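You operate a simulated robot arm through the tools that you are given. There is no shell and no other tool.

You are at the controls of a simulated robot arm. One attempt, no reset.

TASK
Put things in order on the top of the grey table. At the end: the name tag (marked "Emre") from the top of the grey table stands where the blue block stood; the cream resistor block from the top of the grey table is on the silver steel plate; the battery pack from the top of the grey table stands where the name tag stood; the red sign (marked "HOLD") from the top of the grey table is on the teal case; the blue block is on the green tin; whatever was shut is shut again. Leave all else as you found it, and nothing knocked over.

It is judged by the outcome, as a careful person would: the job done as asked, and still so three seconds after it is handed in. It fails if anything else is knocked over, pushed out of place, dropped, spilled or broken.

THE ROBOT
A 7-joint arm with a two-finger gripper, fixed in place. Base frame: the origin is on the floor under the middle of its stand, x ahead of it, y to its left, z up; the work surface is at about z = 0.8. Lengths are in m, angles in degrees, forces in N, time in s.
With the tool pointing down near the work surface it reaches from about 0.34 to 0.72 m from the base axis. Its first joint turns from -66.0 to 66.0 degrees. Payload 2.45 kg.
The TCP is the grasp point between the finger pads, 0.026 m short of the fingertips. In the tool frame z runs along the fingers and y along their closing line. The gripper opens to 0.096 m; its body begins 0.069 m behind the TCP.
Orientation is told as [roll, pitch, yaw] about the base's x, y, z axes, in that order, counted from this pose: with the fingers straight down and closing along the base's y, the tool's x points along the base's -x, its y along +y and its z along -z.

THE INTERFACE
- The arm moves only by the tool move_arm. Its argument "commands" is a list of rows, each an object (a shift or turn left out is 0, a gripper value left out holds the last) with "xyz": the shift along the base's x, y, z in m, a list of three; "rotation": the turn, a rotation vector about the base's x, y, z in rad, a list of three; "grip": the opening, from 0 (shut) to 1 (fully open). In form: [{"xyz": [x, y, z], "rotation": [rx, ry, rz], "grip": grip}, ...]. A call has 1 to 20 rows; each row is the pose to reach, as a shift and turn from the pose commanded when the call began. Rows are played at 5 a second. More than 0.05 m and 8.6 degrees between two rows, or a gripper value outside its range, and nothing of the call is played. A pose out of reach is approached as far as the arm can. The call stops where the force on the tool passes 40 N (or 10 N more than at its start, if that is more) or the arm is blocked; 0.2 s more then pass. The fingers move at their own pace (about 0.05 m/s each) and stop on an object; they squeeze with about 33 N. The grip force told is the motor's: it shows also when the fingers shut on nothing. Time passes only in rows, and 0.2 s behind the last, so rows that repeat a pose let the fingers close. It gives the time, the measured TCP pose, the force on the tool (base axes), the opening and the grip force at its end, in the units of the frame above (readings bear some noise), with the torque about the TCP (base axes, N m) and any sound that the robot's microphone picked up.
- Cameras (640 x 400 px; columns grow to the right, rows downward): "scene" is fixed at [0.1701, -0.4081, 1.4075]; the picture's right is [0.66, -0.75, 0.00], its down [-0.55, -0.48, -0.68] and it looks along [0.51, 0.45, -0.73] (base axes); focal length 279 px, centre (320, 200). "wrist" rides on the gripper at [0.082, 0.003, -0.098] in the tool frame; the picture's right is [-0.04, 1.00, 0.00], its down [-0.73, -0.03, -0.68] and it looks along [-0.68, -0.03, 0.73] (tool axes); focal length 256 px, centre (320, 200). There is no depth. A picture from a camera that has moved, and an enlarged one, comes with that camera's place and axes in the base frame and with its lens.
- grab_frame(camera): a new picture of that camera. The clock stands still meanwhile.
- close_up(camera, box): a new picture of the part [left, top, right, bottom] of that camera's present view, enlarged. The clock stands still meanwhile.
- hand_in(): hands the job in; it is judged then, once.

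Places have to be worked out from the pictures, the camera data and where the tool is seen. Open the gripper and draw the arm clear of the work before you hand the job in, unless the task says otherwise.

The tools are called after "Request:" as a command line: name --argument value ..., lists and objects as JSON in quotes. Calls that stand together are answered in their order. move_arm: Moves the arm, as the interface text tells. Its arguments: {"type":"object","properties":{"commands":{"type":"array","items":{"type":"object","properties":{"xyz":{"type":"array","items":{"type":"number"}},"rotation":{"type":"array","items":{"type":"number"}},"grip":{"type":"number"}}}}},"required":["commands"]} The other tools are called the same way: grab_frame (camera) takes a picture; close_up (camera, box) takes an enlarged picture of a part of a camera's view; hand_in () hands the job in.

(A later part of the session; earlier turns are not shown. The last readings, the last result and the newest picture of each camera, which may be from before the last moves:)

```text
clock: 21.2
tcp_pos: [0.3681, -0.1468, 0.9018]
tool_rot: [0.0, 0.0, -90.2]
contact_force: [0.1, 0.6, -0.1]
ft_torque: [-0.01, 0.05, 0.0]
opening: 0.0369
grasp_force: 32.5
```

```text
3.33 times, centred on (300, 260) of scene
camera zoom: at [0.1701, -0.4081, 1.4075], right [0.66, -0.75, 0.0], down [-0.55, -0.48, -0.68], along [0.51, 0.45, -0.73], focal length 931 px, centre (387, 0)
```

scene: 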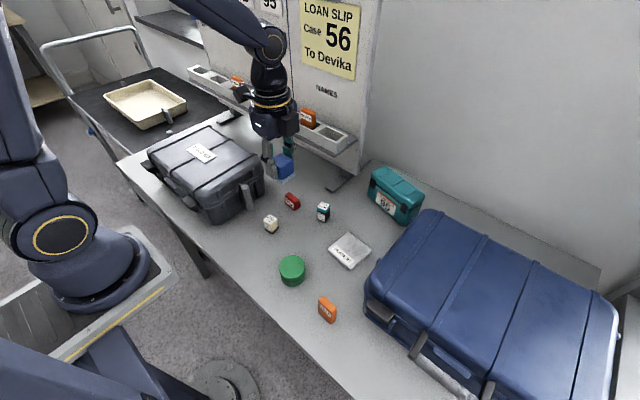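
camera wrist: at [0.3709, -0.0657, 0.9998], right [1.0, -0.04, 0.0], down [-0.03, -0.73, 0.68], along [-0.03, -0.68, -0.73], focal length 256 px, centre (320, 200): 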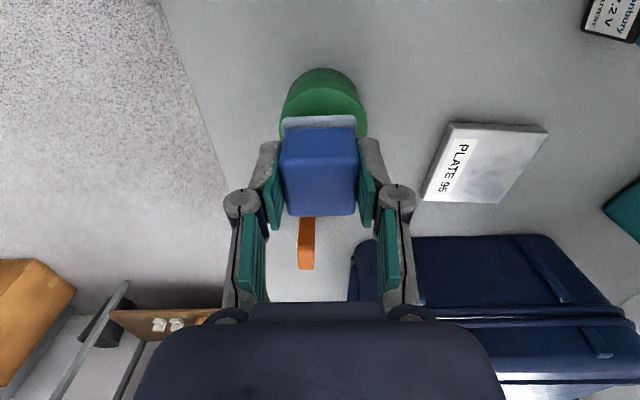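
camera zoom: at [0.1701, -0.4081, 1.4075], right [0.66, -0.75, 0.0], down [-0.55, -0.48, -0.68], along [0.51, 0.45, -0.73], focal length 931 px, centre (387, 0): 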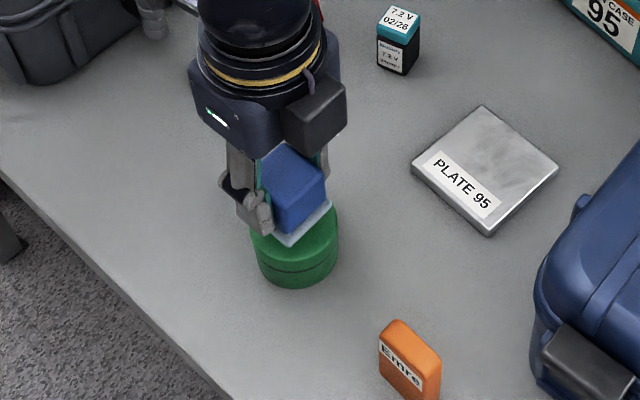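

Request:
close_up --camera "wrist" --box '[260, 50, 390, 150]'

Request:
close_up --camera "scene" --box '[265, 230, 325, 290]'

```text
4.00 times, centred on (325, 100) of wrist
camera zoom: at [0.3709, -0.0657, 0.9998], right [1.0, -0.04, 0.0], down [-0.03, -0.73, 0.68], along [-0.03, -0.68, -0.73], focal length 1024 px, centre (300, 600)
```

zoom: 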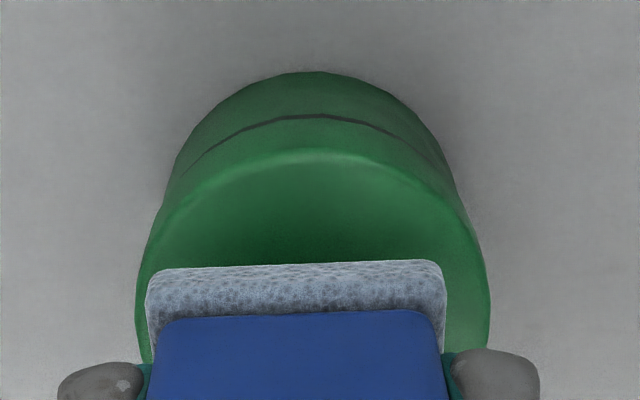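

```text
6.67 times, centred on (295, 260) of scene
camera zoom: at [0.1701, -0.4081, 1.4075], right [0.66, -0.75, 0.0], down [-0.55, -0.48, -0.68], along [0.51, 0.45, -0.73], focal length 1861 px, centre (487, -200)
```

zoom: 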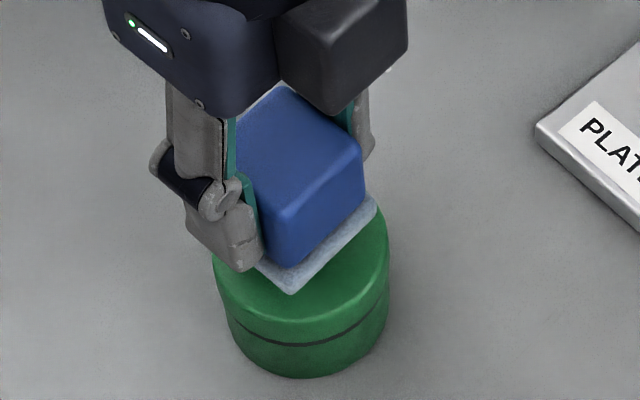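

The tin's centre reads (0.370, -0.150), so I nudge by (+0.0015, -0.003) and lower gently until contact shows.

Request:
move_arm --commands '[{"xyz": [0.0015, -0.003, -0.008]}, {"xyz": [0.0015, -0.003, -0.015]}, {"xyz": [0.0015, -0.003, -0.02]}, {"xyz": [0.0015, -0.003, -0.02]}]'

Request:
close_up --camera "scene" --box '[265, 230, 325, 290]'

```text
clock: 22.2
tcp_pos: [0.3703, -0.1515, 0.8822]
tool_rot: [0.2, 0.0, -90.1]
contact_force: [-4.5, 1.0, 25.6]
ft_torque: [0.02, 0.15, 0.0]
opening: 0.0372
grasp_force: 33.3
```

```text
6.67 times, centred on (295, 260) of scene
camera zoom: at [0.1697, -0.408, 1.4076], right [0.66, -0.75, 0.0], down [-0.55, -0.48, -0.68], along [0.51, 0.45, -0.73], focal length 1861 px, centre (487, -200)
```

zoom: 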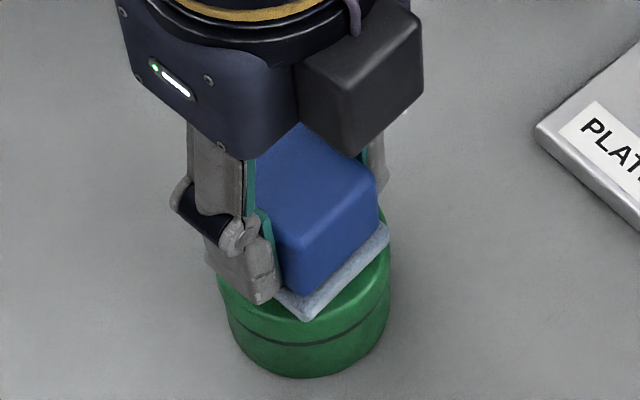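

Contact with the tin shows at 25 N. I'll ease up a millimetre, open the fingers, and let it settle.

Request:
move_arm --commands '[{"xyz": [0, 0, 0.001]}, {"xyz": [0, 0, 0.001], "grip": 0.45}, {"xyz": [0, 0, 0.001], "grip": 0.68}, {"xyz": [0, 0, 0.001]}, {"xyz": [0, 0, 0.001]}]'

Request:
close_up --camera "scene" --box '[265, 230, 325, 290]'

Request:
grab_frame --camera "wrist"

```text
clock: 23.4
tcp_pos: [0.3706, -0.1513, 0.883]
tool_rot: [0.0, 0.0, -90.2]
contact_force: [0.1, 0.9, 0.4]
ft_torque: [-0.01, -0.01, 0.03]
opening: 0.0652
grasp_force: 0.0
```

```text
6.67 times, centred on (295, 260) of scene
camera zoom: at [0.1701, -0.4081, 1.4075], right [0.66, -0.75, 0.0], down [-0.55, -0.48, -0.68], along [0.51, 0.45, -0.73], focal length 1861 px, centre (487, -200)
```

zoom: 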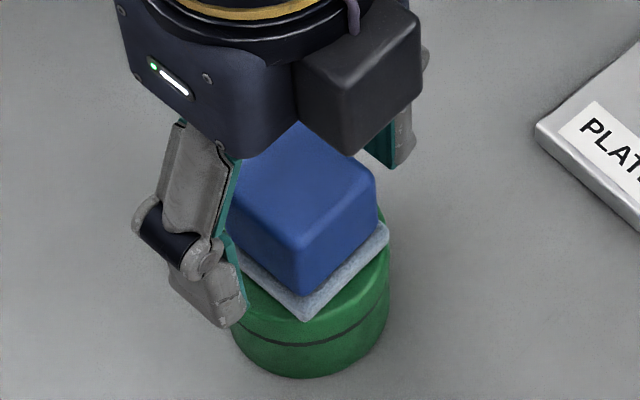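

```text
taken
camera wrist: at [0.3726, -0.0689, 0.981], right [1.0, -0.04, 0.0], down [-0.03, -0.73, 0.68], along [-0.03, -0.68, -0.73], focal length 256 px, centre (320, 200)
```

wrist: 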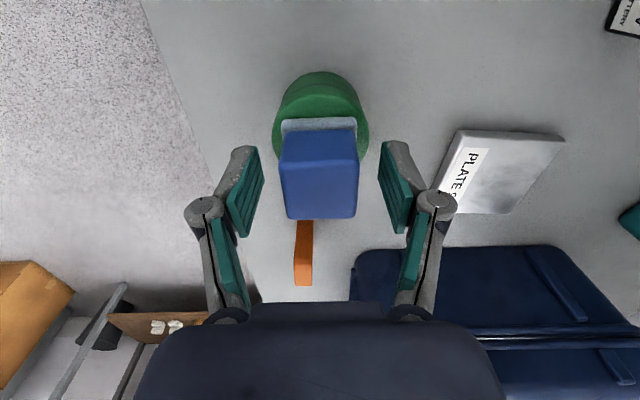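

The block stands squarely on the tin. I'll lift clear and go to look down on the name tag.

Request:
move_arm --commands '[{"xyz": [0, 0, 0.03]}, {"xyz": [0, 0, 0.07]}, {"xyz": [0, 0, 0.11]}, {"xyz": [0, 0, 0.14]}, {"xyz": [0, -0.03, 0.14]}, {"xyz": [-0.005, -0.06, 0.14]}, {"xyz": [-0.005, -0.09, 0.14]}]'

Request:
grab_frame --camera "wrist"

Request:
close_up --camera "scene" --box '[260, 230, 360, 330]'

```text
clock: 25.0
tcp_pos: [0.3631, -0.2405, 1.0223]
tool_rot: [0.0, 0.0, -90.0]
contact_force: [-0.5, 1.1, -0.3]
ft_torque: [0.02, 0.02, 0.02]
opening: 0.065
grasp_force: 0.0
```

```text
taken
camera wrist: at [0.3673, -0.1591, 1.1213], right [1.0, -0.04, 0.0], down [-0.03, -0.73, 0.68], along [-0.03, -0.68, -0.73], focal length 256 px, centre (320, 200)
```

wrist: 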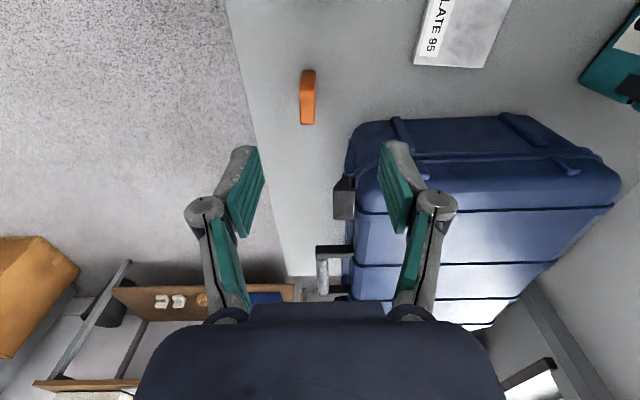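

```text
4.00 times, centred on (310, 280) of scene
camera zoom: at [0.1701, -0.4081, 1.4075], right [0.66, -0.75, 0.0], down [-0.55, -0.48, -0.68], along [0.51, 0.45, -0.73], focal length 1117 px, centre (360, -120)
```

zoom: 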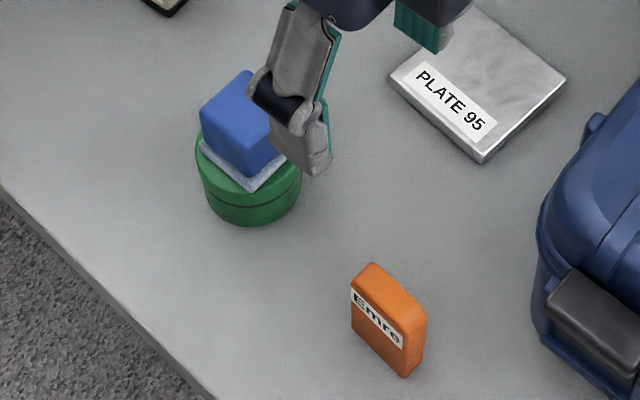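

Request:
close_up --camera "wrist" --box '[260, 50, 360, 140]'

Request:
close_up --camera "scene" --box '[300, 280, 350, 330]'

```text
4.44 times, centred on (310, 95) of wrist
camera zoom: at [0.3673, -0.1591, 1.1213], right [1.0, -0.04, 0.0], down [-0.03, -0.73, 0.68], along [-0.03, -0.68, -0.73], focal length 1138 px, centre (364, 667)
```

zoom: 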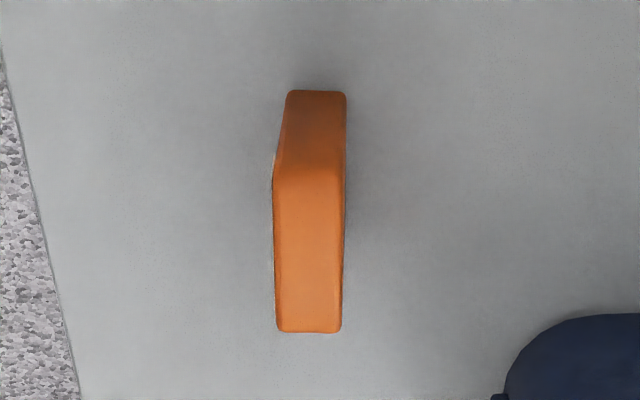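

```text
8.00 times, centred on (325, 305) of scene
camera zoom: at [0.1701, -0.4081, 1.4075], right [0.66, -0.75, 0.0], down [-0.55, -0.48, -0.68], along [0.51, 0.45, -0.73], focal length 2233 px, centre (280, -640)
```

zoom: 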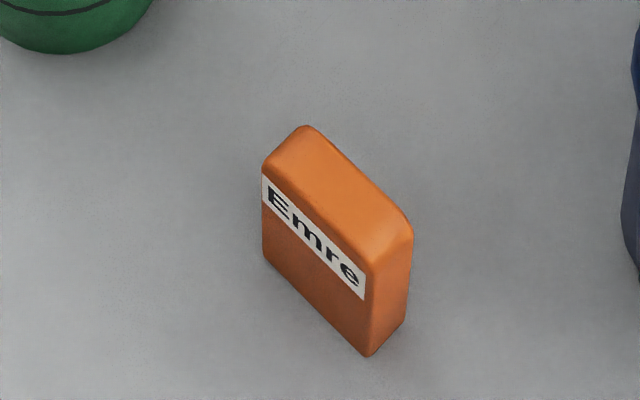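

The tag stands at about (0.349, -0.271): 0.015 m thick along x, 0.038 m long along y and 0.06 m tall, turned about -4°. I'll align over it, biased 5 mm to +y to stay clear of the suitcase, and come down to just above.

Request:
move_arm --commands '[{"xyz": [-0.0136, -0.0255, 0], "rotation": [0, 0, -0.07], "grip": 0.58}, {"xyz": [-0.0136, -0.0255, -0.04], "rotation": [0, 0, -0.07]}, {"xyz": [-0.0136, -0.0255, -0.08], "rotation": [0, 0, -0.07]}, {"xyz": [-0.0136, -0.0255, -0.11], "rotation": [0, 0, -0.07]}, {"xyz": [-0.0136, -0.0255, -0.11], "rotation": [0, 0, -0.07]}]'

Request:
grab_frame --camera "wrist"

Request:
grab_frame --camera "scene"

```text
clock: 26.2
tcp_pos: [0.3514, -0.2664, 0.9112]
tool_rot: [0.0, -0.1, -94.2]
contact_force: [1.1, 0.1, -0.3]
ft_torque: [-0.01, -0.03, -0.01]
opening: 0.0556
grasp_force: 0.1
```

```text
taken
camera wrist: at [0.3597, -0.1847, 1.0097], right [0.99, -0.11, 0.0], down [-0.08, -0.73, 0.68], along [-0.08, -0.67, -0.73], focal length 256 px, centre (320, 200)
```

wrist: 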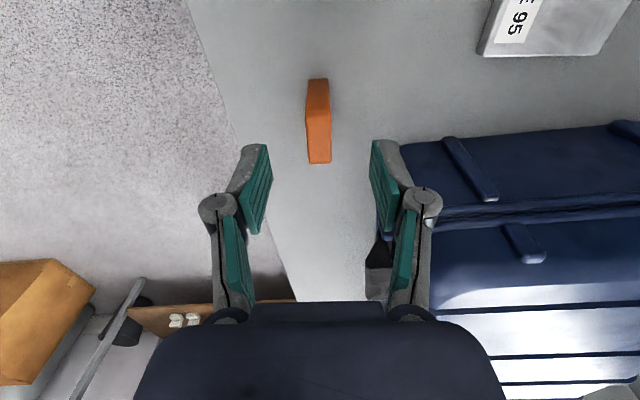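

```text
taken
```

scene: 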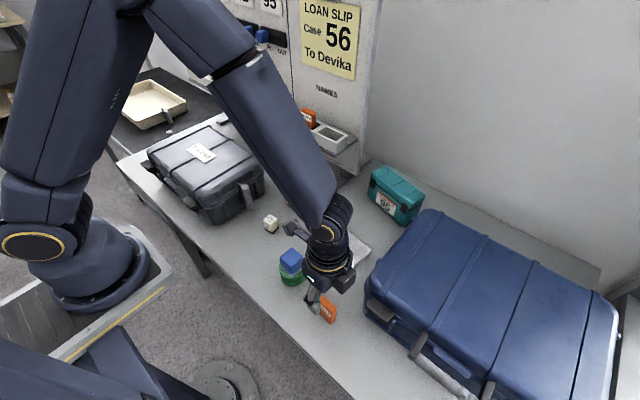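

Request:
close_up --camera "wrist" --box '[260, 60, 380, 180]'

Request:
close_up --camera "scene" --box '[260, 210, 380, 330]'

```text
3.33 times, centred on (320, 120) of wrist
camera zoom: at [0.3597, -0.1847, 1.0097], right [0.99, -0.11, 0.0], down [-0.08, -0.73, 0.68], along [-0.08, -0.67, -0.73], focal length 853 px, centre (320, 467)
```

zoom: 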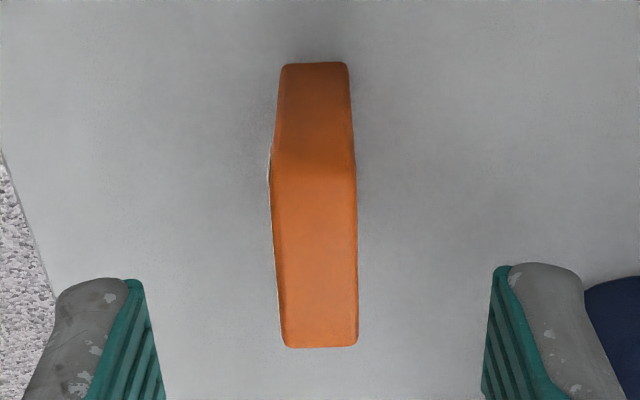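

```text
3.33 times, centred on (320, 270) of scene
camera zoom: at [0.1701, -0.4081, 1.4075], right [0.66, -0.75, 0.0], down [-0.55, -0.48, -0.68], along [0.51, 0.45, -0.73], focal length 931 px, centre (320, -33)
```

zoom: 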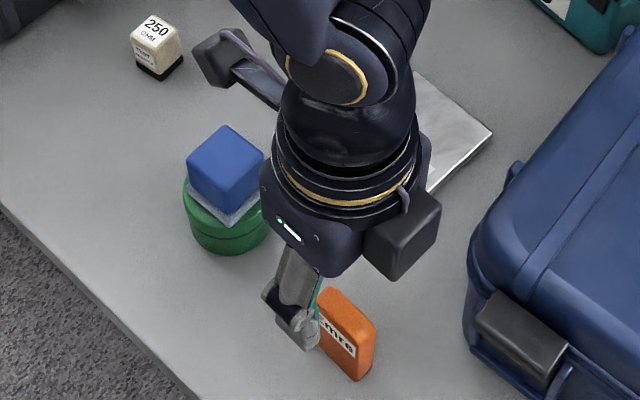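

The tag lines up within a degree and its centre is at about (0.351, -0.267). I'll go down with a 4 mm bias to +y and grip it near the top.

Request:
move_arm --commands '[{"xyz": [0, 0.004, -0.02]}, {"xyz": [0, 0.004, -0.04]}, {"xyz": [0, 0.004, -0.058]}, {"xyz": [0, 0.004, -0.058], "grip": 0}, {"xyz": [0, 0.004, -0.058]}, {"xyz": [0, 0.004, -0.058]}, {"xyz": [0, 0.004, -0.058]}, {"xyz": [0, 0.004, -0.058]}]'

Request:
grab_frame --camera "wrist"

Request:
close_up --camera "scene" --box '[260, 210, 380, 330]'

```text
clock: 28.0
tcp_pos: [0.3513, -0.2623, 0.8543]
tool_rot: [0.0, 0.1, -94.1]
contact_force: [-0.4, -0.2, -0.1]
ft_torque: [-0.03, 0.01, -0.01]
opening: 0.015
grasp_force: 32.5
```

```text
taken
camera wrist: at [0.3602, -0.1807, 0.9521], right [0.99, -0.11, 0.0], down [-0.08, -0.73, 0.68], along [-0.08, -0.67, -0.73], focal length 256 px, centre (320, 200)
```

wrist: 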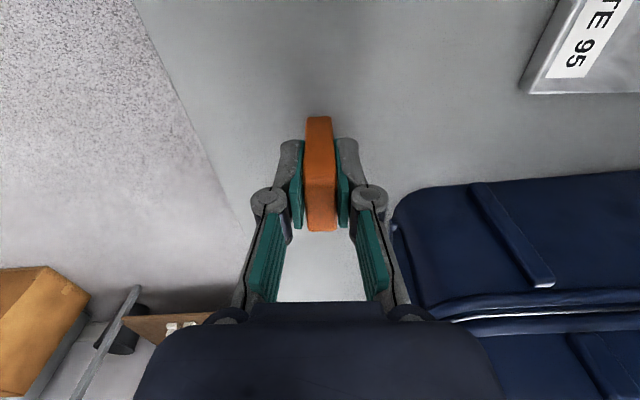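

```text
3.33 times, centred on (320, 270) of scene
camera zoom: at [0.1701, -0.4081, 1.4075], right [0.66, -0.75, 0.0], down [-0.55, -0.48, -0.68], along [0.51, 0.45, -0.73], focal length 931 px, centre (320, -33)
```

zoom: 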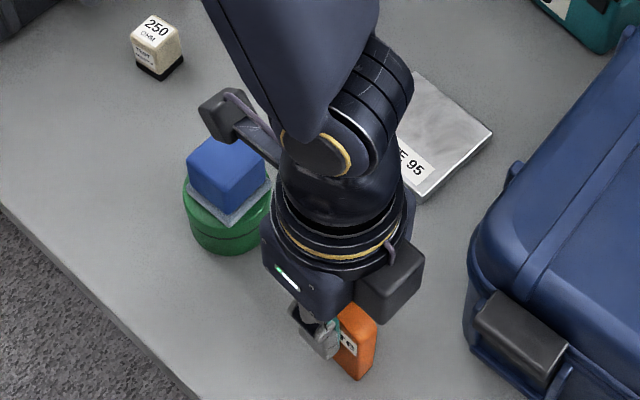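

The tag is held at its 0.015 m thickness. I'll lift it straight up and carry it high over the table toward the blue block's old place.

Request:
move_arm --commands '[{"xyz": [0, 0, 0.025]}, {"xyz": [0, 0, 0.065]}, {"xyz": [0, 0, 0.11]}, {"xyz": [0, 0, 0.155]}, {"xyz": [0, 0, 0.195]}, {"xyz": [0.005, 0.04, 0.21]}, {"xyz": [0.014, 0.083, 0.22]}, {"xyz": [0.021, 0.127, 0.22]}, {"xyz": [0.028, 0.171, 0.22]}, {"xyz": [0.035, 0.215, 0.22]}, {"xyz": [0.042, 0.26, 0.22]}, {"xyz": [0.049, 0.305, 0.22]}, {"xyz": [0.056, 0.35, 0.22]}, {"xyz": [0.063, 0.395, 0.22]}, {"xyz": [0.07, 0.44, 0.22]}, {"xyz": [0.077, 0.485, 0.22]}, {"xyz": [0.084, 0.53, 0.22]}, {"xyz": [0.091, 0.575, 0.22]}, {"xyz": [0.1, 0.62, 0.22]}, {"xyz": [0.109, 0.66, 0.21]}]'

Request:
grab_frame --camera "wrist"

Request:
grab_frame --camera "scene"

```text
clock: 32.2
tcp_pos: [0.4596, 0.3991, 1.0629]
tool_rot: [-0.1, -0.1, -94.1]
contact_force: [-0.1, -0.6, -1.0]
ft_torque: [-0.05, -0.03, -0.01]
opening: 0.0147
grasp_force: 32.9
```

```text
taken
camera wrist: at [0.4688, 0.4802, 1.1615], right [0.99, -0.11, 0.0], down [-0.08, -0.73, 0.68], along [-0.08, -0.68, -0.73], focal length 256 px, centre (320, 200)
```

wrist: 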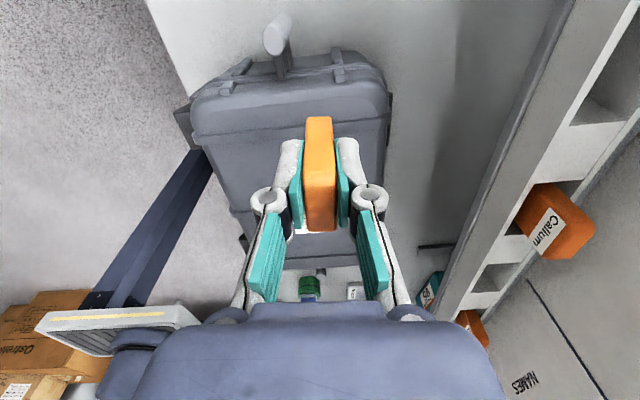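

```text
taken
```

scene: 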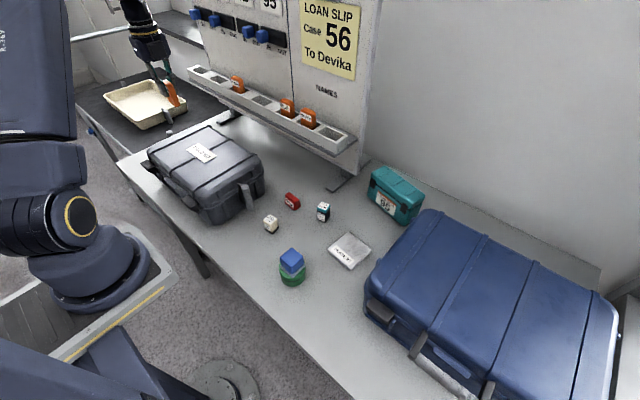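

The tag is steady in the grip. I'll bring it over the spot (tag centre to (0.490, 0.471)) and down to about 6 cm above its standing height.

Request:
move_arm --commands '[{"xyz": [0.008, 0.026, -0.02]}, {"xyz": [0.016, 0.052, -0.04]}, {"xyz": [0.022, 0.064, -0.06]}, {"xyz": [0.027, 0.071, -0.09]}, {"xyz": [0.0304, 0.076, -0.12]}, {"xyz": [0.0304, 0.076, -0.15]}, {"xyz": [0.0304, 0.076, -0.15]}]'

Request:
grab_frame --camera "wrist"

```text
clock: 33.8
tcp_pos: [0.4914, 0.4744, 0.9146]
tool_rot: [0.1, 0.0, -94.1]
contact_force: [-0.3, 0.3, 0.5]
ft_torque: [-0.01, 0.0, -0.02]
opening: 0.0151
grasp_force: 31.9
```

```text
taken
camera wrist: at [0.4995, 0.5555, 1.0121], right [0.99, -0.11, 0.0], down [-0.08, -0.73, 0.68], along [-0.07, -0.67, -0.73], focal length 256 px, centre (320, 200)
```

wrist: 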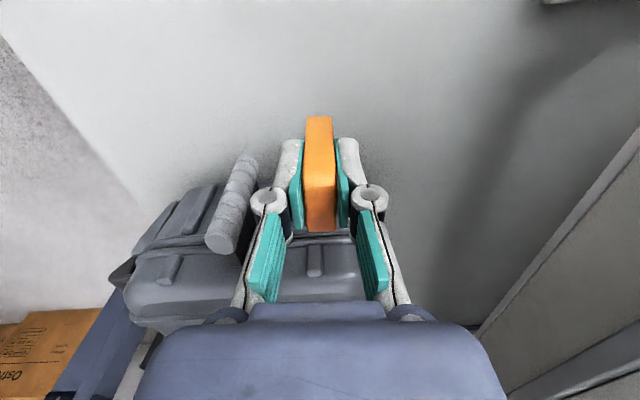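

Position matches the target. I'll lower to a few millimetres above the table.

Request:
move_arm --commands '[{"xyz": [-0.001, 0.0005, -0.02]}, {"xyz": [-0.001, 0.0005, -0.04]}, {"xyz": [-0.001, 0.0005, -0.052]}, {"xyz": [-0.001, 0.0005, -0.057]}, {"xyz": [-0.001, 0.0005, -0.057]}]'

Request:
grab_frame --camera "wrist"

```text
clock: 35.0
tcp_pos: [0.4904, 0.4733, 0.8581]
tool_rot: [0.0, 0.1, -94.1]
contact_force: [-0.4, -0.2, -0.6]
ft_torque: [0.01, 0.01, 0.0]
opening: 0.015
grasp_force: 32.8
```

```text
taken
camera wrist: at [0.4981, 0.5557, 0.9559], right [0.99, -0.11, 0.0], down [-0.08, -0.73, 0.68], along [-0.08, -0.68, -0.73], focal length 256 px, centre (320, 200)
```

wrist: 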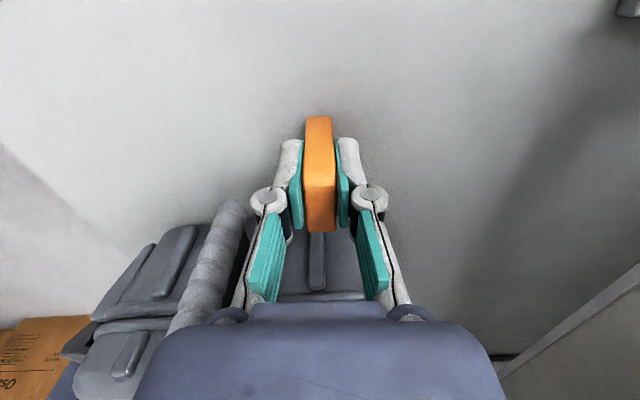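

No contact yet. I'll lower in 1 mm steps until the table is felt.

Request:
move_arm --commands '[{"xyz": [0, 0, -0.0015]}, {"xyz": [0, 0, -0.0025]}, {"xyz": [0, 0, -0.0032]}, {"xyz": [0, 0, -0.0032]}]'

```text
clock: 36.0
tcp_pos: [0.4894, 0.4745, 0.8548]
tool_rot: [0.0, 0.0, -94.1]
contact_force: [-0.4, -0.2, -0.4]
ft_torque: [-0.02, 0.01, 0.01]
opening: 0.0148
grasp_force: 33.4
```

Request:
move_arm --commands '[{"xyz": [0, 0, -0.0007]}, {"xyz": [0, 0, -0.0007]}]'

```text
clock: 36.6
tcp_pos: [0.4896, 0.4734, 0.8535]
tool_rot: [0.0, 0.0, -94.1]
contact_force: [-1.2, 0.1, -0.8]
ft_torque: [-0.02, 0.0, -0.03]
opening: 0.0148
grasp_force: 32.4
```

No contact force yet at z 0.8535; readings carry about 1 mm noise. I'll go another half millimetre at a time.

Request:
move_arm --commands '[{"xyz": [0, 0, -0.0006]}, {"xyz": [0, 0, -0.0006]}, {"xyz": [0, 0, -0.0012]}, {"xyz": [0, 0, -0.0012]}]'

```text
clock: 37.6
tcp_pos: [0.4893, 0.4746, 0.8527]
tool_rot: [0.1, 0.2, -94.0]
contact_force: [-2.5, -1.4, 12.9]
ft_torque: [-0.3, 0.09, -0.02]
opening: 0.015
grasp_force: 33.1
```

Contact at about 13 N. I'll ease off half a millimetre and open the fingers.

Request:
move_arm --commands '[{"xyz": [0, 0, 0.0006]}, {"xyz": [0, 0, 0.0006], "grip": 0.22}, {"xyz": [0, 0, 0.0006], "grip": 0.35}, {"xyz": [0, 0, 0.0006], "grip": 0.45}, {"xyz": [0, 0, 0.0006]}]'

Request:
grab_frame --camera "wrist"

```text
clock: 38.8
tcp_pos: [0.4896, 0.4736, 0.8521]
tool_rot: [0.0, 0.0, -94.1]
contact_force: [-0.2, 0.1, 0.4]
ft_torque: [-0.02, 0.0, 0.0]
opening: 0.0431
grasp_force: 0.0
```

```text
taken
camera wrist: at [0.4981, 0.5556, 0.9509], right [0.99, -0.11, 0.0], down [-0.08, -0.73, 0.68], along [-0.08, -0.67, -0.73], focal length 256 px, centre (320, 200)
```

wrist: 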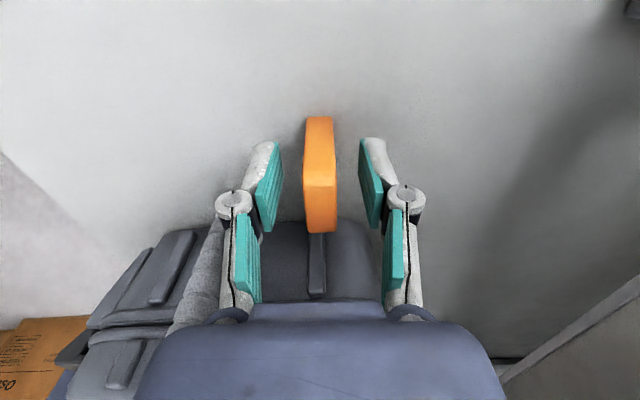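

The tag is free and standing. I'll lift straight up and look back at it.

Request:
move_arm --commands '[{"xyz": [0, 0, 0.02]}, {"xyz": [0, 0, 0.05]}, {"xyz": [0, 0, 0.09]}, {"xyz": [0, 0, 0.12]}, {"xyz": [-0.005, -0.01, 0.15]}, {"xyz": [-0.012, -0.016, 0.16]}]'

Request:
grab_frame --camera "wrist"

```text
clock: 40.2
tcp_pos: [0.4766, 0.4587, 1.0141]
tool_rot: [-0.1, 0.1, -94.1]
contact_force: [-0.2, -0.2, 0.1]
ft_torque: [0.0, -0.02, -0.02]
opening: 0.0434
grasp_force: 0.0
```

```text
taken
camera wrist: at [0.4862, 0.5397, 1.1113], right [0.99, -0.11, 0.0], down [-0.08, -0.73, 0.68], along [-0.08, -0.68, -0.73], focal length 256 px, centre (320, 200)
```

wrist: 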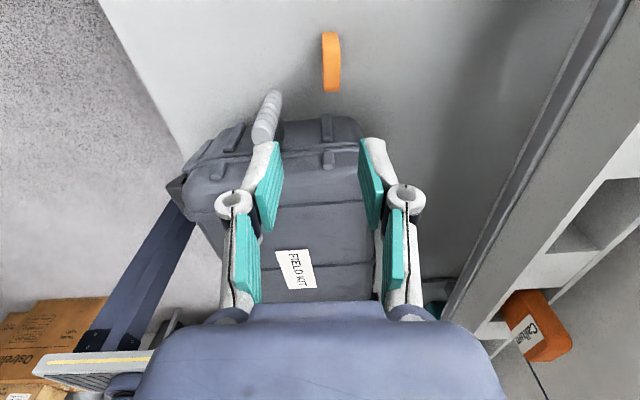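

The tag stands where the block was and the kit is undisturbed. Next I'll travel to the battery and view it from above.

Request:
move_arm --commands '[{"xyz": [-0.003, -0.025, 0.025]}, {"xyz": [-0.003, -0.06, 0.045]}, {"xyz": [0.0, -0.1, 0.05], "grip": 0.7}, {"xyz": [0.004, -0.142, 0.05]}, {"xyz": [0.008, -0.184, 0.05]}, {"xyz": [0.012, -0.226, 0.05]}, {"xyz": [0.016, -0.268, 0.05]}, {"xyz": [0.02, -0.31, 0.05]}, {"xyz": [0.025, -0.352, 0.04]}, {"xyz": [0.03, -0.394, 0.03]}, {"xyz": [0.035, -0.436, 0.02]}, {"xyz": [0.045, -0.478, 0.01], "rotation": [0, 0, 0.05]}, {"xyz": [0.055, -0.51, 0.0], "rotation": [0, 0, 0.07]}]'

Request:
grab_frame --camera "wrist"

Request:
grab_frame --camera "scene"

```text
clock: 43.0
tcp_pos: [0.5338, -0.0526, 1.0137]
tool_rot: [0.0, -0.1, -90.0]
contact_force: [0.6, -0.7, -0.2]
ft_torque: [0.04, -0.01, -0.02]
opening: 0.067
grasp_force: 0.0
```

```text
taken
camera wrist: at [0.5358, 0.0293, 1.1114], right [1.0, -0.04, 0.0], down [-0.03, -0.73, 0.68], along [-0.03, -0.68, -0.73], focal length 256 px, centre (320, 200)
```

wrist: 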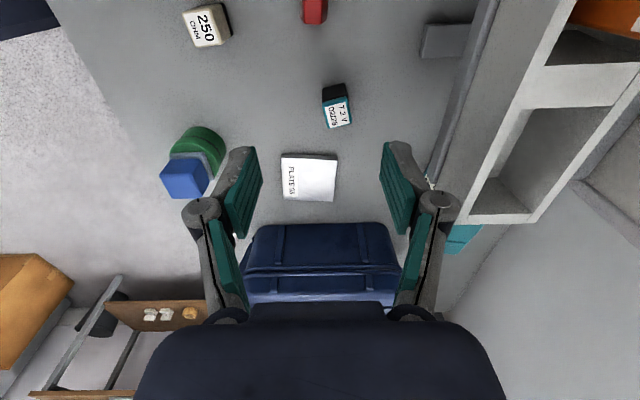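

```text
taken
```

scene: 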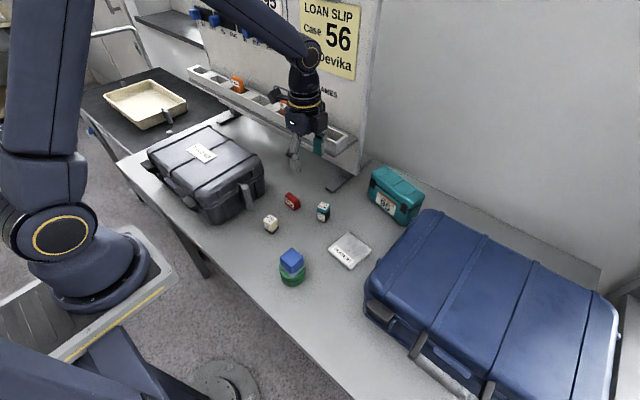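

The rack front is close here (x≈0.62, z 0.93–1.0), so I need to know the gripper's own bulk. I'll take close-ups of the gripper, the battery and the rack end.

Request:
close_up --camera "scene" --box '[260, 60, 380, 200]'

Request:
close_up --camera "wrist" --box '[290, 60, 390, 150]'

Request:
close_up --camera "wrist" --box '[380, 0, 640, 260]'

Request:
close_up --camera "scene" --box '[305, 190, 345, 230]'

```text
2.86 times, centred on (320, 130) of scene
camera zoom: at [0.1701, -0.4081, 1.4075], right [0.66, -0.75, 0.0], down [-0.55, -0.48, -0.68], along [0.51, 0.45, -0.73], focal length 798 px, centre (320, 400)
```

zoom: 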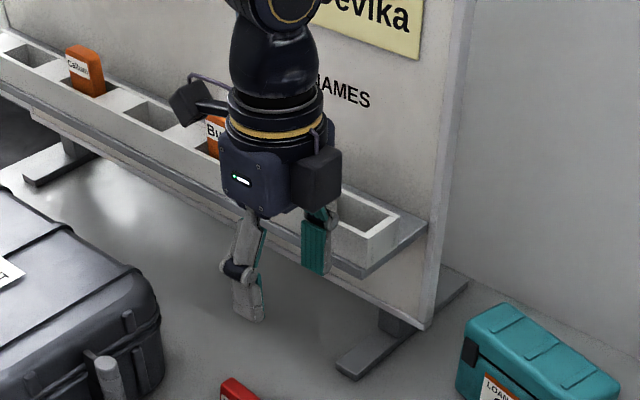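

```text
4.44 times, centred on (340, 105) of wrist
camera zoom: at [0.5358, 0.0293, 1.1114], right [1.0, -0.04, 0.0], down [-0.03, -0.73, 0.68], along [-0.03, -0.68, -0.73], focal length 1138 px, centre (231, 622)
```

zoom: 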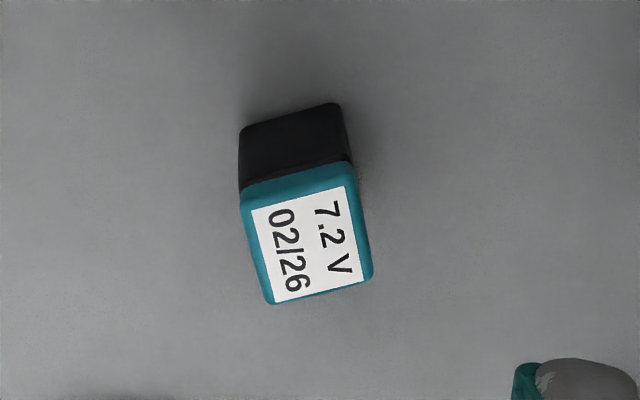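

```text
1.54 times, centred on (510, 130) of wrist
camera zoom: at [0.5358, 0.0293, 1.1114], right [1.0, -0.04, 0.0], down [-0.03, -0.73, 0.68], along [-0.03, -0.68, -0.73], focal length 394 px, centre (28, 308)
```

zoom: 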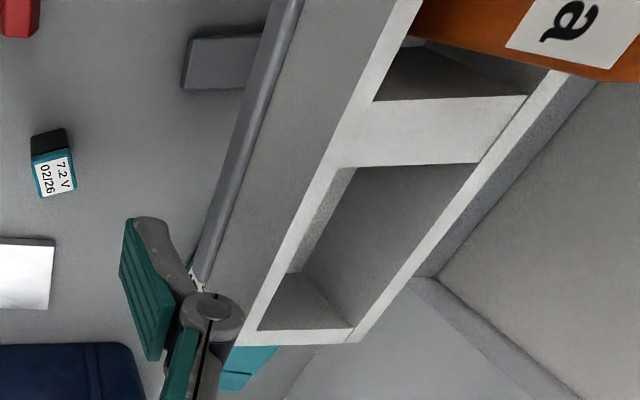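

```text
10.00 times, centred on (325, 210) of scene
camera zoom: at [0.1701, -0.4081, 1.4075], right [0.66, -0.75, 0.0], down [-0.55, -0.48, -0.68], along [0.51, 0.45, -0.73], focal length 2792 px, centre (270, 100)
```

zoom: 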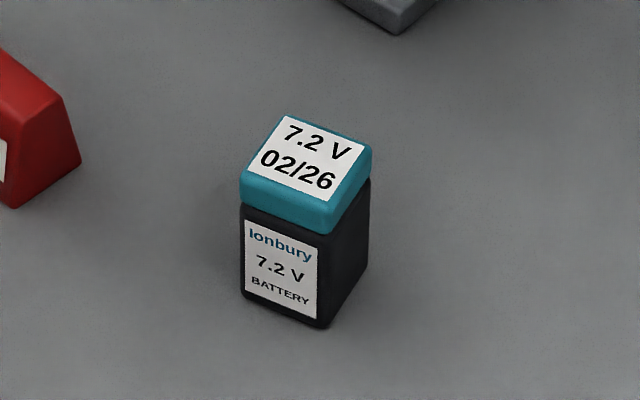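

The rack shelf front is at x≈0.60, z≈0.965–1.02 and ends near y≈-0.075; the battery is at about (0.548, -0.089), turned +12°. I'll back off in -x, turn to yaw +12° so the fingers close along y, and then use a slight backward tilt to keep the gripper body clear of the shelf.

Request:
move_arm --commands '[{"xyz": [-0.035, 0, 0.01]}, {"xyz": [-0.07, -0.005, 0.02]}, {"xyz": [-0.09, -0.01, 0.02], "rotation": [0, 0, 0.14]}, {"xyz": [-0.09, -0.015, 0.02], "rotation": [0, 0, 0.285]}, {"xyz": [-0.09, -0.02, 0.02], "rotation": [0, 0, 0.43]}, {"xyz": [-0.09, -0.025, 0.02], "rotation": [0, 0, 0.575]}, {"xyz": [-0.09, -0.03, 0.02], "rotation": [0, 0, 0.72]}, {"xyz": [-0.09, -0.034, 0.02], "rotation": [0, 0, 0.865]}, {"xyz": [-0.09, -0.036, 0.02], "rotation": [0, 0, 1.01]}, {"xyz": [-0.09, -0.036, 0.02], "rotation": [0, 0, 1.155]}, {"xyz": [-0.09, -0.036, 0.02], "rotation": [0, 0, 1.3]}, {"xyz": [-0.09, -0.036, 0.02], "rotation": [0, 0, 1.445]}, {"xyz": [-0.09, -0.036, 0.02], "rotation": [0, 0, 1.59]}, {"xyz": [-0.09, -0.036, 0.02], "rotation": [0, 0, 1.735]}, {"xyz": [-0.09, -0.036, 0.02], "rotation": [0, 0, 1.78]}]'

Request:
grab_frame --camera "wrist"

Request:
grab_frame --camera "scene"

```text
clock: 46.2
tcp_pos: [0.4427, -0.0887, 1.0341]
tool_rot: [0.0, 0.1, 12.1]
contact_force: [-0.1, -1.1, 1.0]
ft_torque: [0.04, 0.0, 0.0]
opening: 0.0673
grasp_force: 0.0
```

```text
taken
camera wrist: at [0.362, -0.1015, 1.1313], right [-0.17, 0.99, 0.0], down [0.72, 0.12, 0.68], along [0.67, 0.12, -0.73], focal length 256 px, centre (320, 200)
```

wrist: 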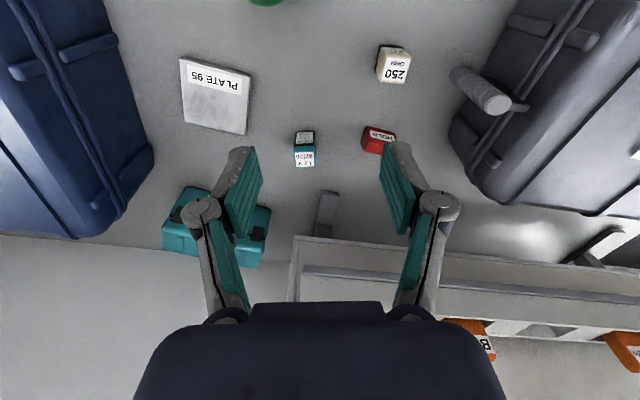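

```text
taken
```

scene: 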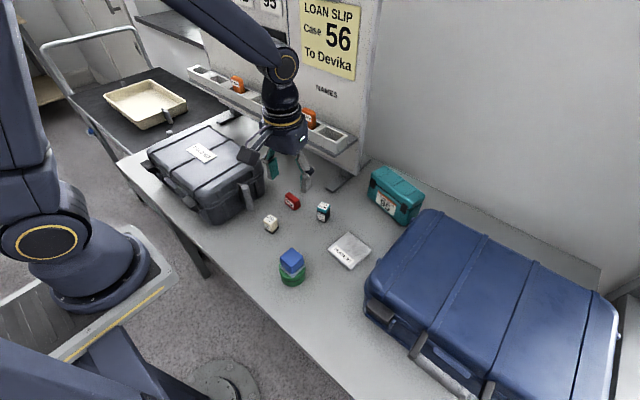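

This view shows battery, sign, resistor and plate together. I'll zoom for better position fixes.

Request:
close_up --camera "wrist" --box '[270, 100, 410, 190]'

Request:
close_up --camera "wrist" --box '[340, 20, 440, 100]'

Request:
close_up --camera "wrist" --box '[150, 40, 290, 150]'

Request:
close_up --camera "wrist" --box '[140, 160, 300, 280]'

```text
4.44 times, centred on (340, 145) of wrist
camera zoom: at [0.362, -0.1015, 1.1313], right [-0.17, 0.99, 0.0], down [0.72, 0.12, 0.68], along [0.67, 0.12, -0.73], focal length 1138 px, centre (231, 444)
```

zoom: 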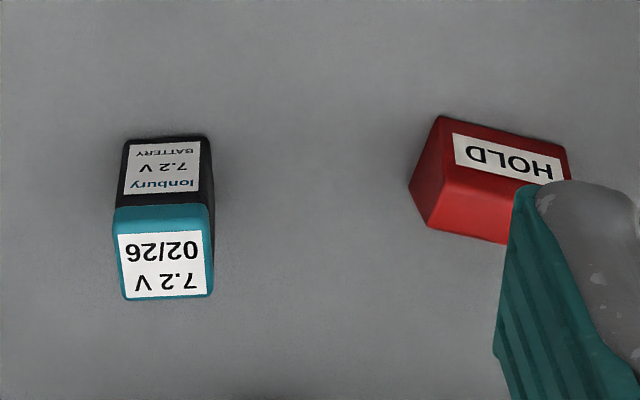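

```text
5.00 times, centred on (390, 60) of wrist
camera zoom: at [0.362, -0.1015, 1.1313], right [-0.17, 0.99, 0.0], down [0.72, 0.12, 0.68], along [0.67, 0.12, -0.73], focal length 1280 px, centre (-30, 900)
```

zoom: 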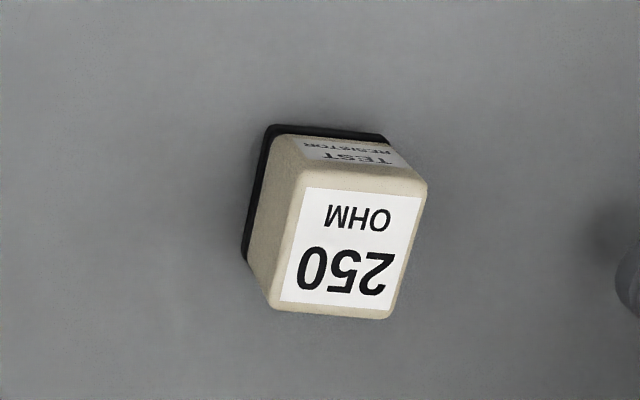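

```text
3.64 times, centred on (220, 95) of wrist
camera zoom: at [0.362, -0.1015, 1.1313], right [-0.17, 0.99, 0.0], down [0.72, 0.12, 0.68], along [0.67, 0.12, -0.73], focal length 931 px, centre (684, 582)
```

zoom: 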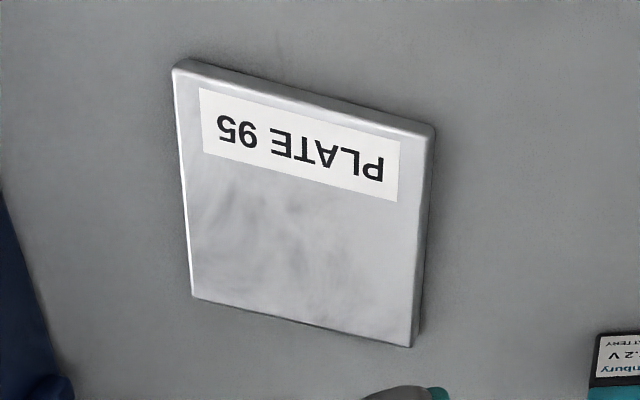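

```text
3.33 times, centred on (220, 220) of wrist
camera zoom: at [0.362, -0.1015, 1.1313], right [-0.17, 0.99, 0.0], down [0.72, 0.12, 0.68], along [0.67, 0.12, -0.73], focal length 853 px, centre (653, 133)
```

zoom: 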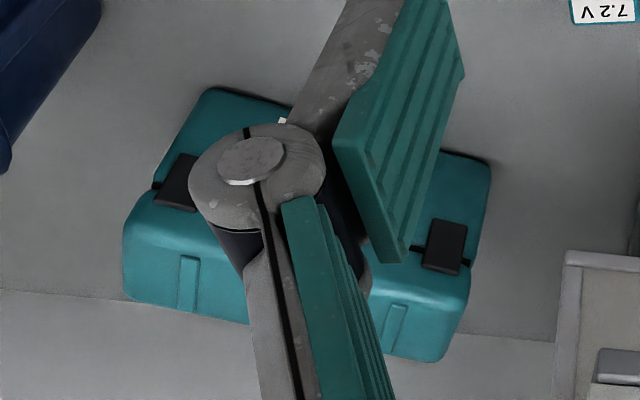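

Battery centre ≈ (0.549, -0.088) with yaw ≈ 12.5°, plate centre ≈ (0.510, -0.208), resistor ≈ (0.4305, -0.006). I'll tilt the tool back 17° about its closing axis and approach the battery along the tool axis, stopping 10 cm short.

Request:
move_arm --commands '[{"xyz": [0.01, 0, -0.01], "rotation": [0.0208, -0.0978, 0], "grip": 0.56}, {"xyz": [0.03, -0.001, -0.03], "rotation": [0.0416, -0.1956, 0]}, {"xyz": [0.05, -0.003, -0.06], "rotation": [0.0624, -0.2934, 0]}, {"xyz": [0.0774, -0.0054, -0.095], "rotation": [0.0624, -0.2934, 0]}, {"xyz": [0.0774, -0.0054, -0.1005], "rotation": [0.0624, -0.2934, 0]}, {"xyz": [0.0774, -0.0054, -0.1005], "rotation": [0.0624, -0.2934, 0]}]'

Request:
grab_frame --camera "wrist"

Request:
grab_frame --camera "scene"

```text
clock: 47.6
tcp_pos: [0.5202, -0.0929, 0.9324]
tool_rot: [0.1, -17.1, 11.9]
contact_force: [1.2, -0.7, 0.4]
ft_torque: [-0.04, -0.05, -0.05]
opening: 0.0533
grasp_force: 0.0
```

```text
taken
camera wrist: at [0.4147, -0.1112, 1.0025], right [-0.17, 0.99, 0.01], down [0.5, 0.07, 0.87], along [0.85, 0.15, -0.5], focal length 256 px, centre (320, 200)
```

wrist: 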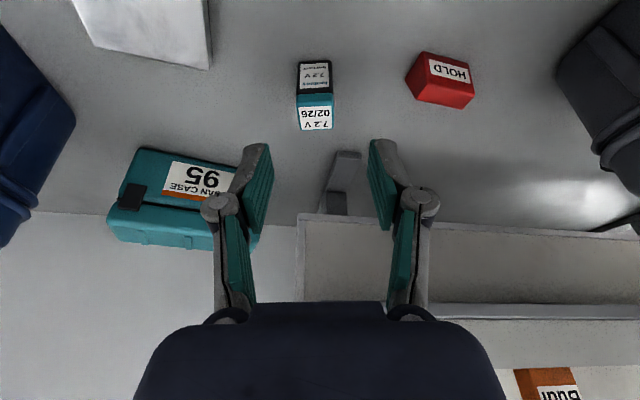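

```text
taken
```

scene: 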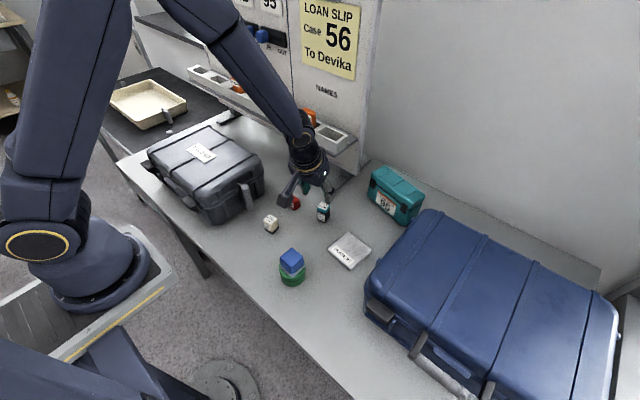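

Request:
close_up --camera "wrist" --box '[270, 40, 370, 140]'

Request:
close_up --camera "scene" --box '[260, 110, 380, 230]'

```text
4.00 times, centred on (320, 90) of wrist
camera zoom: at [0.4147, -0.1112, 1.0025], right [-0.17, 0.99, 0.01], down [0.5, 0.07, 0.87], along [0.85, 0.15, -0.5], focal length 1024 px, centre (320, 640)
```

zoom: 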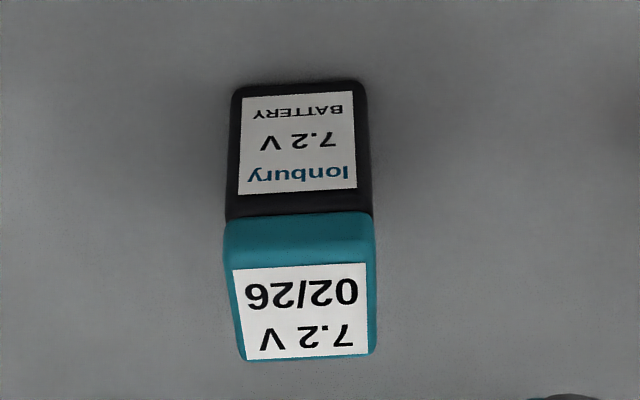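

```text
3.33 times, centred on (320, 170) of scene
camera zoom: at [0.1701, -0.4081, 1.4075], right [0.66, -0.75, 0.0], down [-0.55, -0.48, -0.68], along [0.51, 0.45, -0.73], focal length 931 px, centre (320, 300)
```

zoom: 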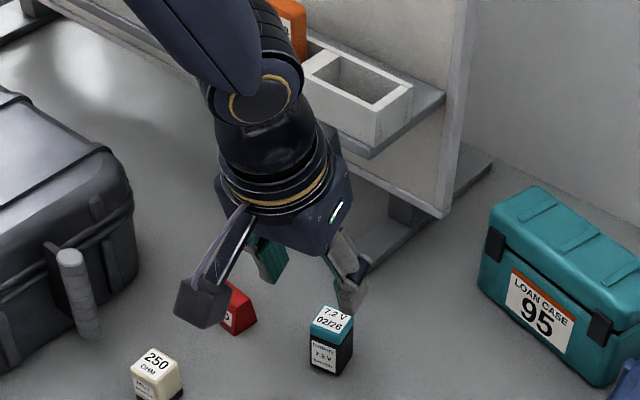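

The gripper is well clear of the shelf. The battery sits about 3 mm to -y of the approach line; I'll correct and move in to (0.5485, -0.090, 0.838), then close.

Request:
move_arm --commands '[{"xyz": [0.008, -0.0015, -0.028]}, {"xyz": [0.016, 0.0005, -0.056]}, {"xyz": [0.024, 0.002, -0.08]}, {"xyz": [0.0283, 0.0029, -0.0944]}, {"xyz": [0.0283, 0.0029, -0.0944], "grip": 0}, {"xyz": [0.0283, 0.0029, -0.0944]}, {"xyz": [0.0283, 0.0029, -0.0944]}, {"xyz": [0.0283, 0.0029, -0.0944]}, {"xyz": [0.0283, 0.0029, -0.0944]}]'

Request:
grab_frame --camera "wrist"

Request:
close_up --camera "scene" --box '[260, 130, 380, 250]'

```text
clock: 49.6
tcp_pos: [0.5494, -0.0903, 0.8377]
tool_rot: [0.0, -17.1, 11.8]
contact_force: [-0.6, 0.0, 0.0]
ft_torque: [0.0, 0.0, 0.0]
opening: 0.0269
grasp_force: 33.1
```

```text
taken
camera wrist: at [0.442, -0.1085, 0.908], right [-0.17, 0.99, 0.01], down [0.5, 0.07, 0.87], along [0.85, 0.15, -0.5], focal length 256 px, centre (320, 200)
```

wrist: 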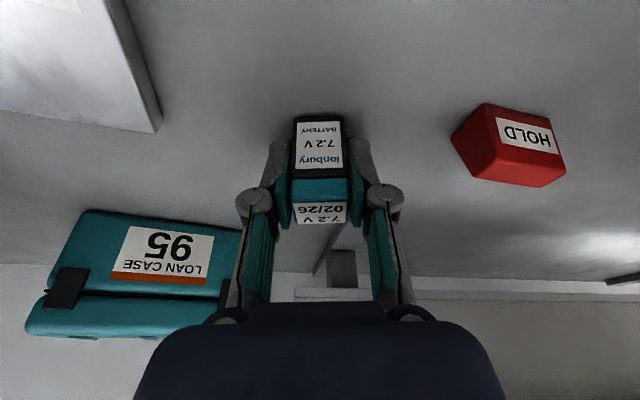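

```text
3.33 times, centred on (320, 190) of scene
camera zoom: at [0.1701, -0.4081, 1.4075], right [0.66, -0.75, 0.0], down [-0.55, -0.48, -0.68], along [0.51, 0.45, -0.73], focal length 931 px, centre (320, 233)
```

zoom: 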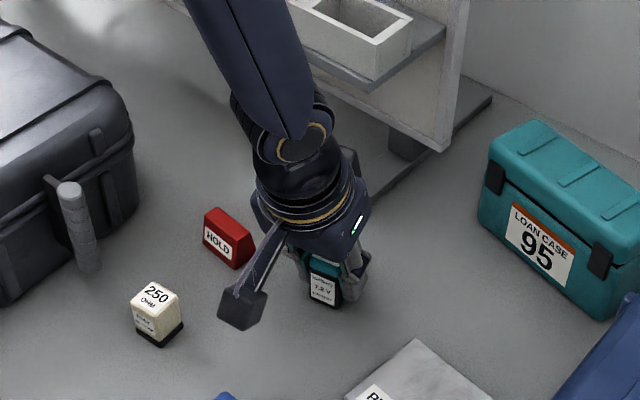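

The battery is held at 0.027 m. I'll lift it back out along the approach line, carry it high and bring it over the name tag's old place at (0.351, -0.2665).

Request:
move_arm --commands '[{"xyz": [0, 0, 0.012]}, {"xyz": [-0.008, 0, 0.04]}, {"xyz": [-0.02, -0.003, 0.08]}, {"xyz": [-0.035, -0.006, 0.12]}, {"xyz": [-0.05, -0.01, 0.16]}, {"xyz": [-0.075, -0.04, 0.18]}, {"xyz": [-0.1, -0.075, 0.18]}, {"xyz": [-0.13, -0.11, 0.18]}, {"xyz": [-0.16, -0.143, 0.18]}, {"xyz": [-0.184, -0.165, 0.165]}, {"xyz": [-0.1984, -0.1762, 0.14]}, {"xyz": [-0.1984, -0.1762, 0.1]}, {"xyz": [-0.1984, -0.1762, 0.1]}]'

Request:
grab_frame --camera "wrist"

Request:
grab_frame --camera "scene"

```text
clock: 52.4
tcp_pos: [0.3493, -0.2673, 0.9369]
tool_rot: [0.1, -17.1, 11.8]
contact_force: [0.1, 0.3, -0.8]
ft_torque: [-0.03, -0.02, 0.0]
opening: 0.0275
grasp_force: 32.9
```

```text
taken
camera wrist: at [0.2437, -0.2861, 1.0069], right [-0.17, 0.99, 0.01], down [0.5, 0.07, 0.87], along [0.85, 0.15, -0.5], focal length 256 px, centre (320, 200)
```

wrist: 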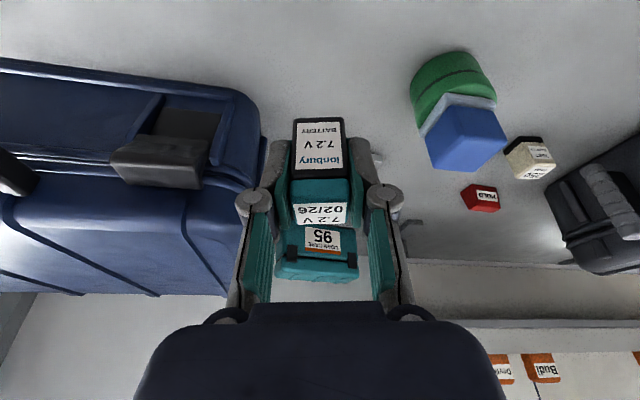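

```text
taken
```

scene: 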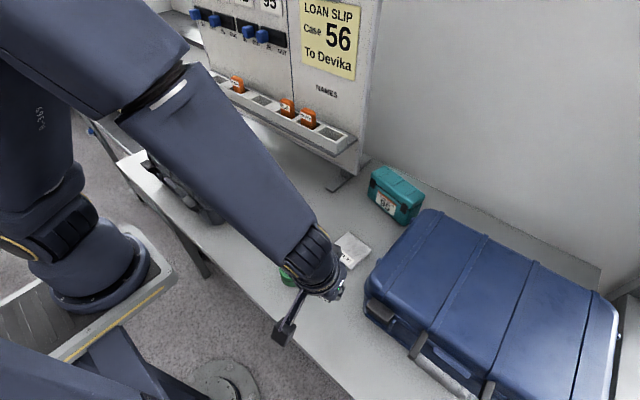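

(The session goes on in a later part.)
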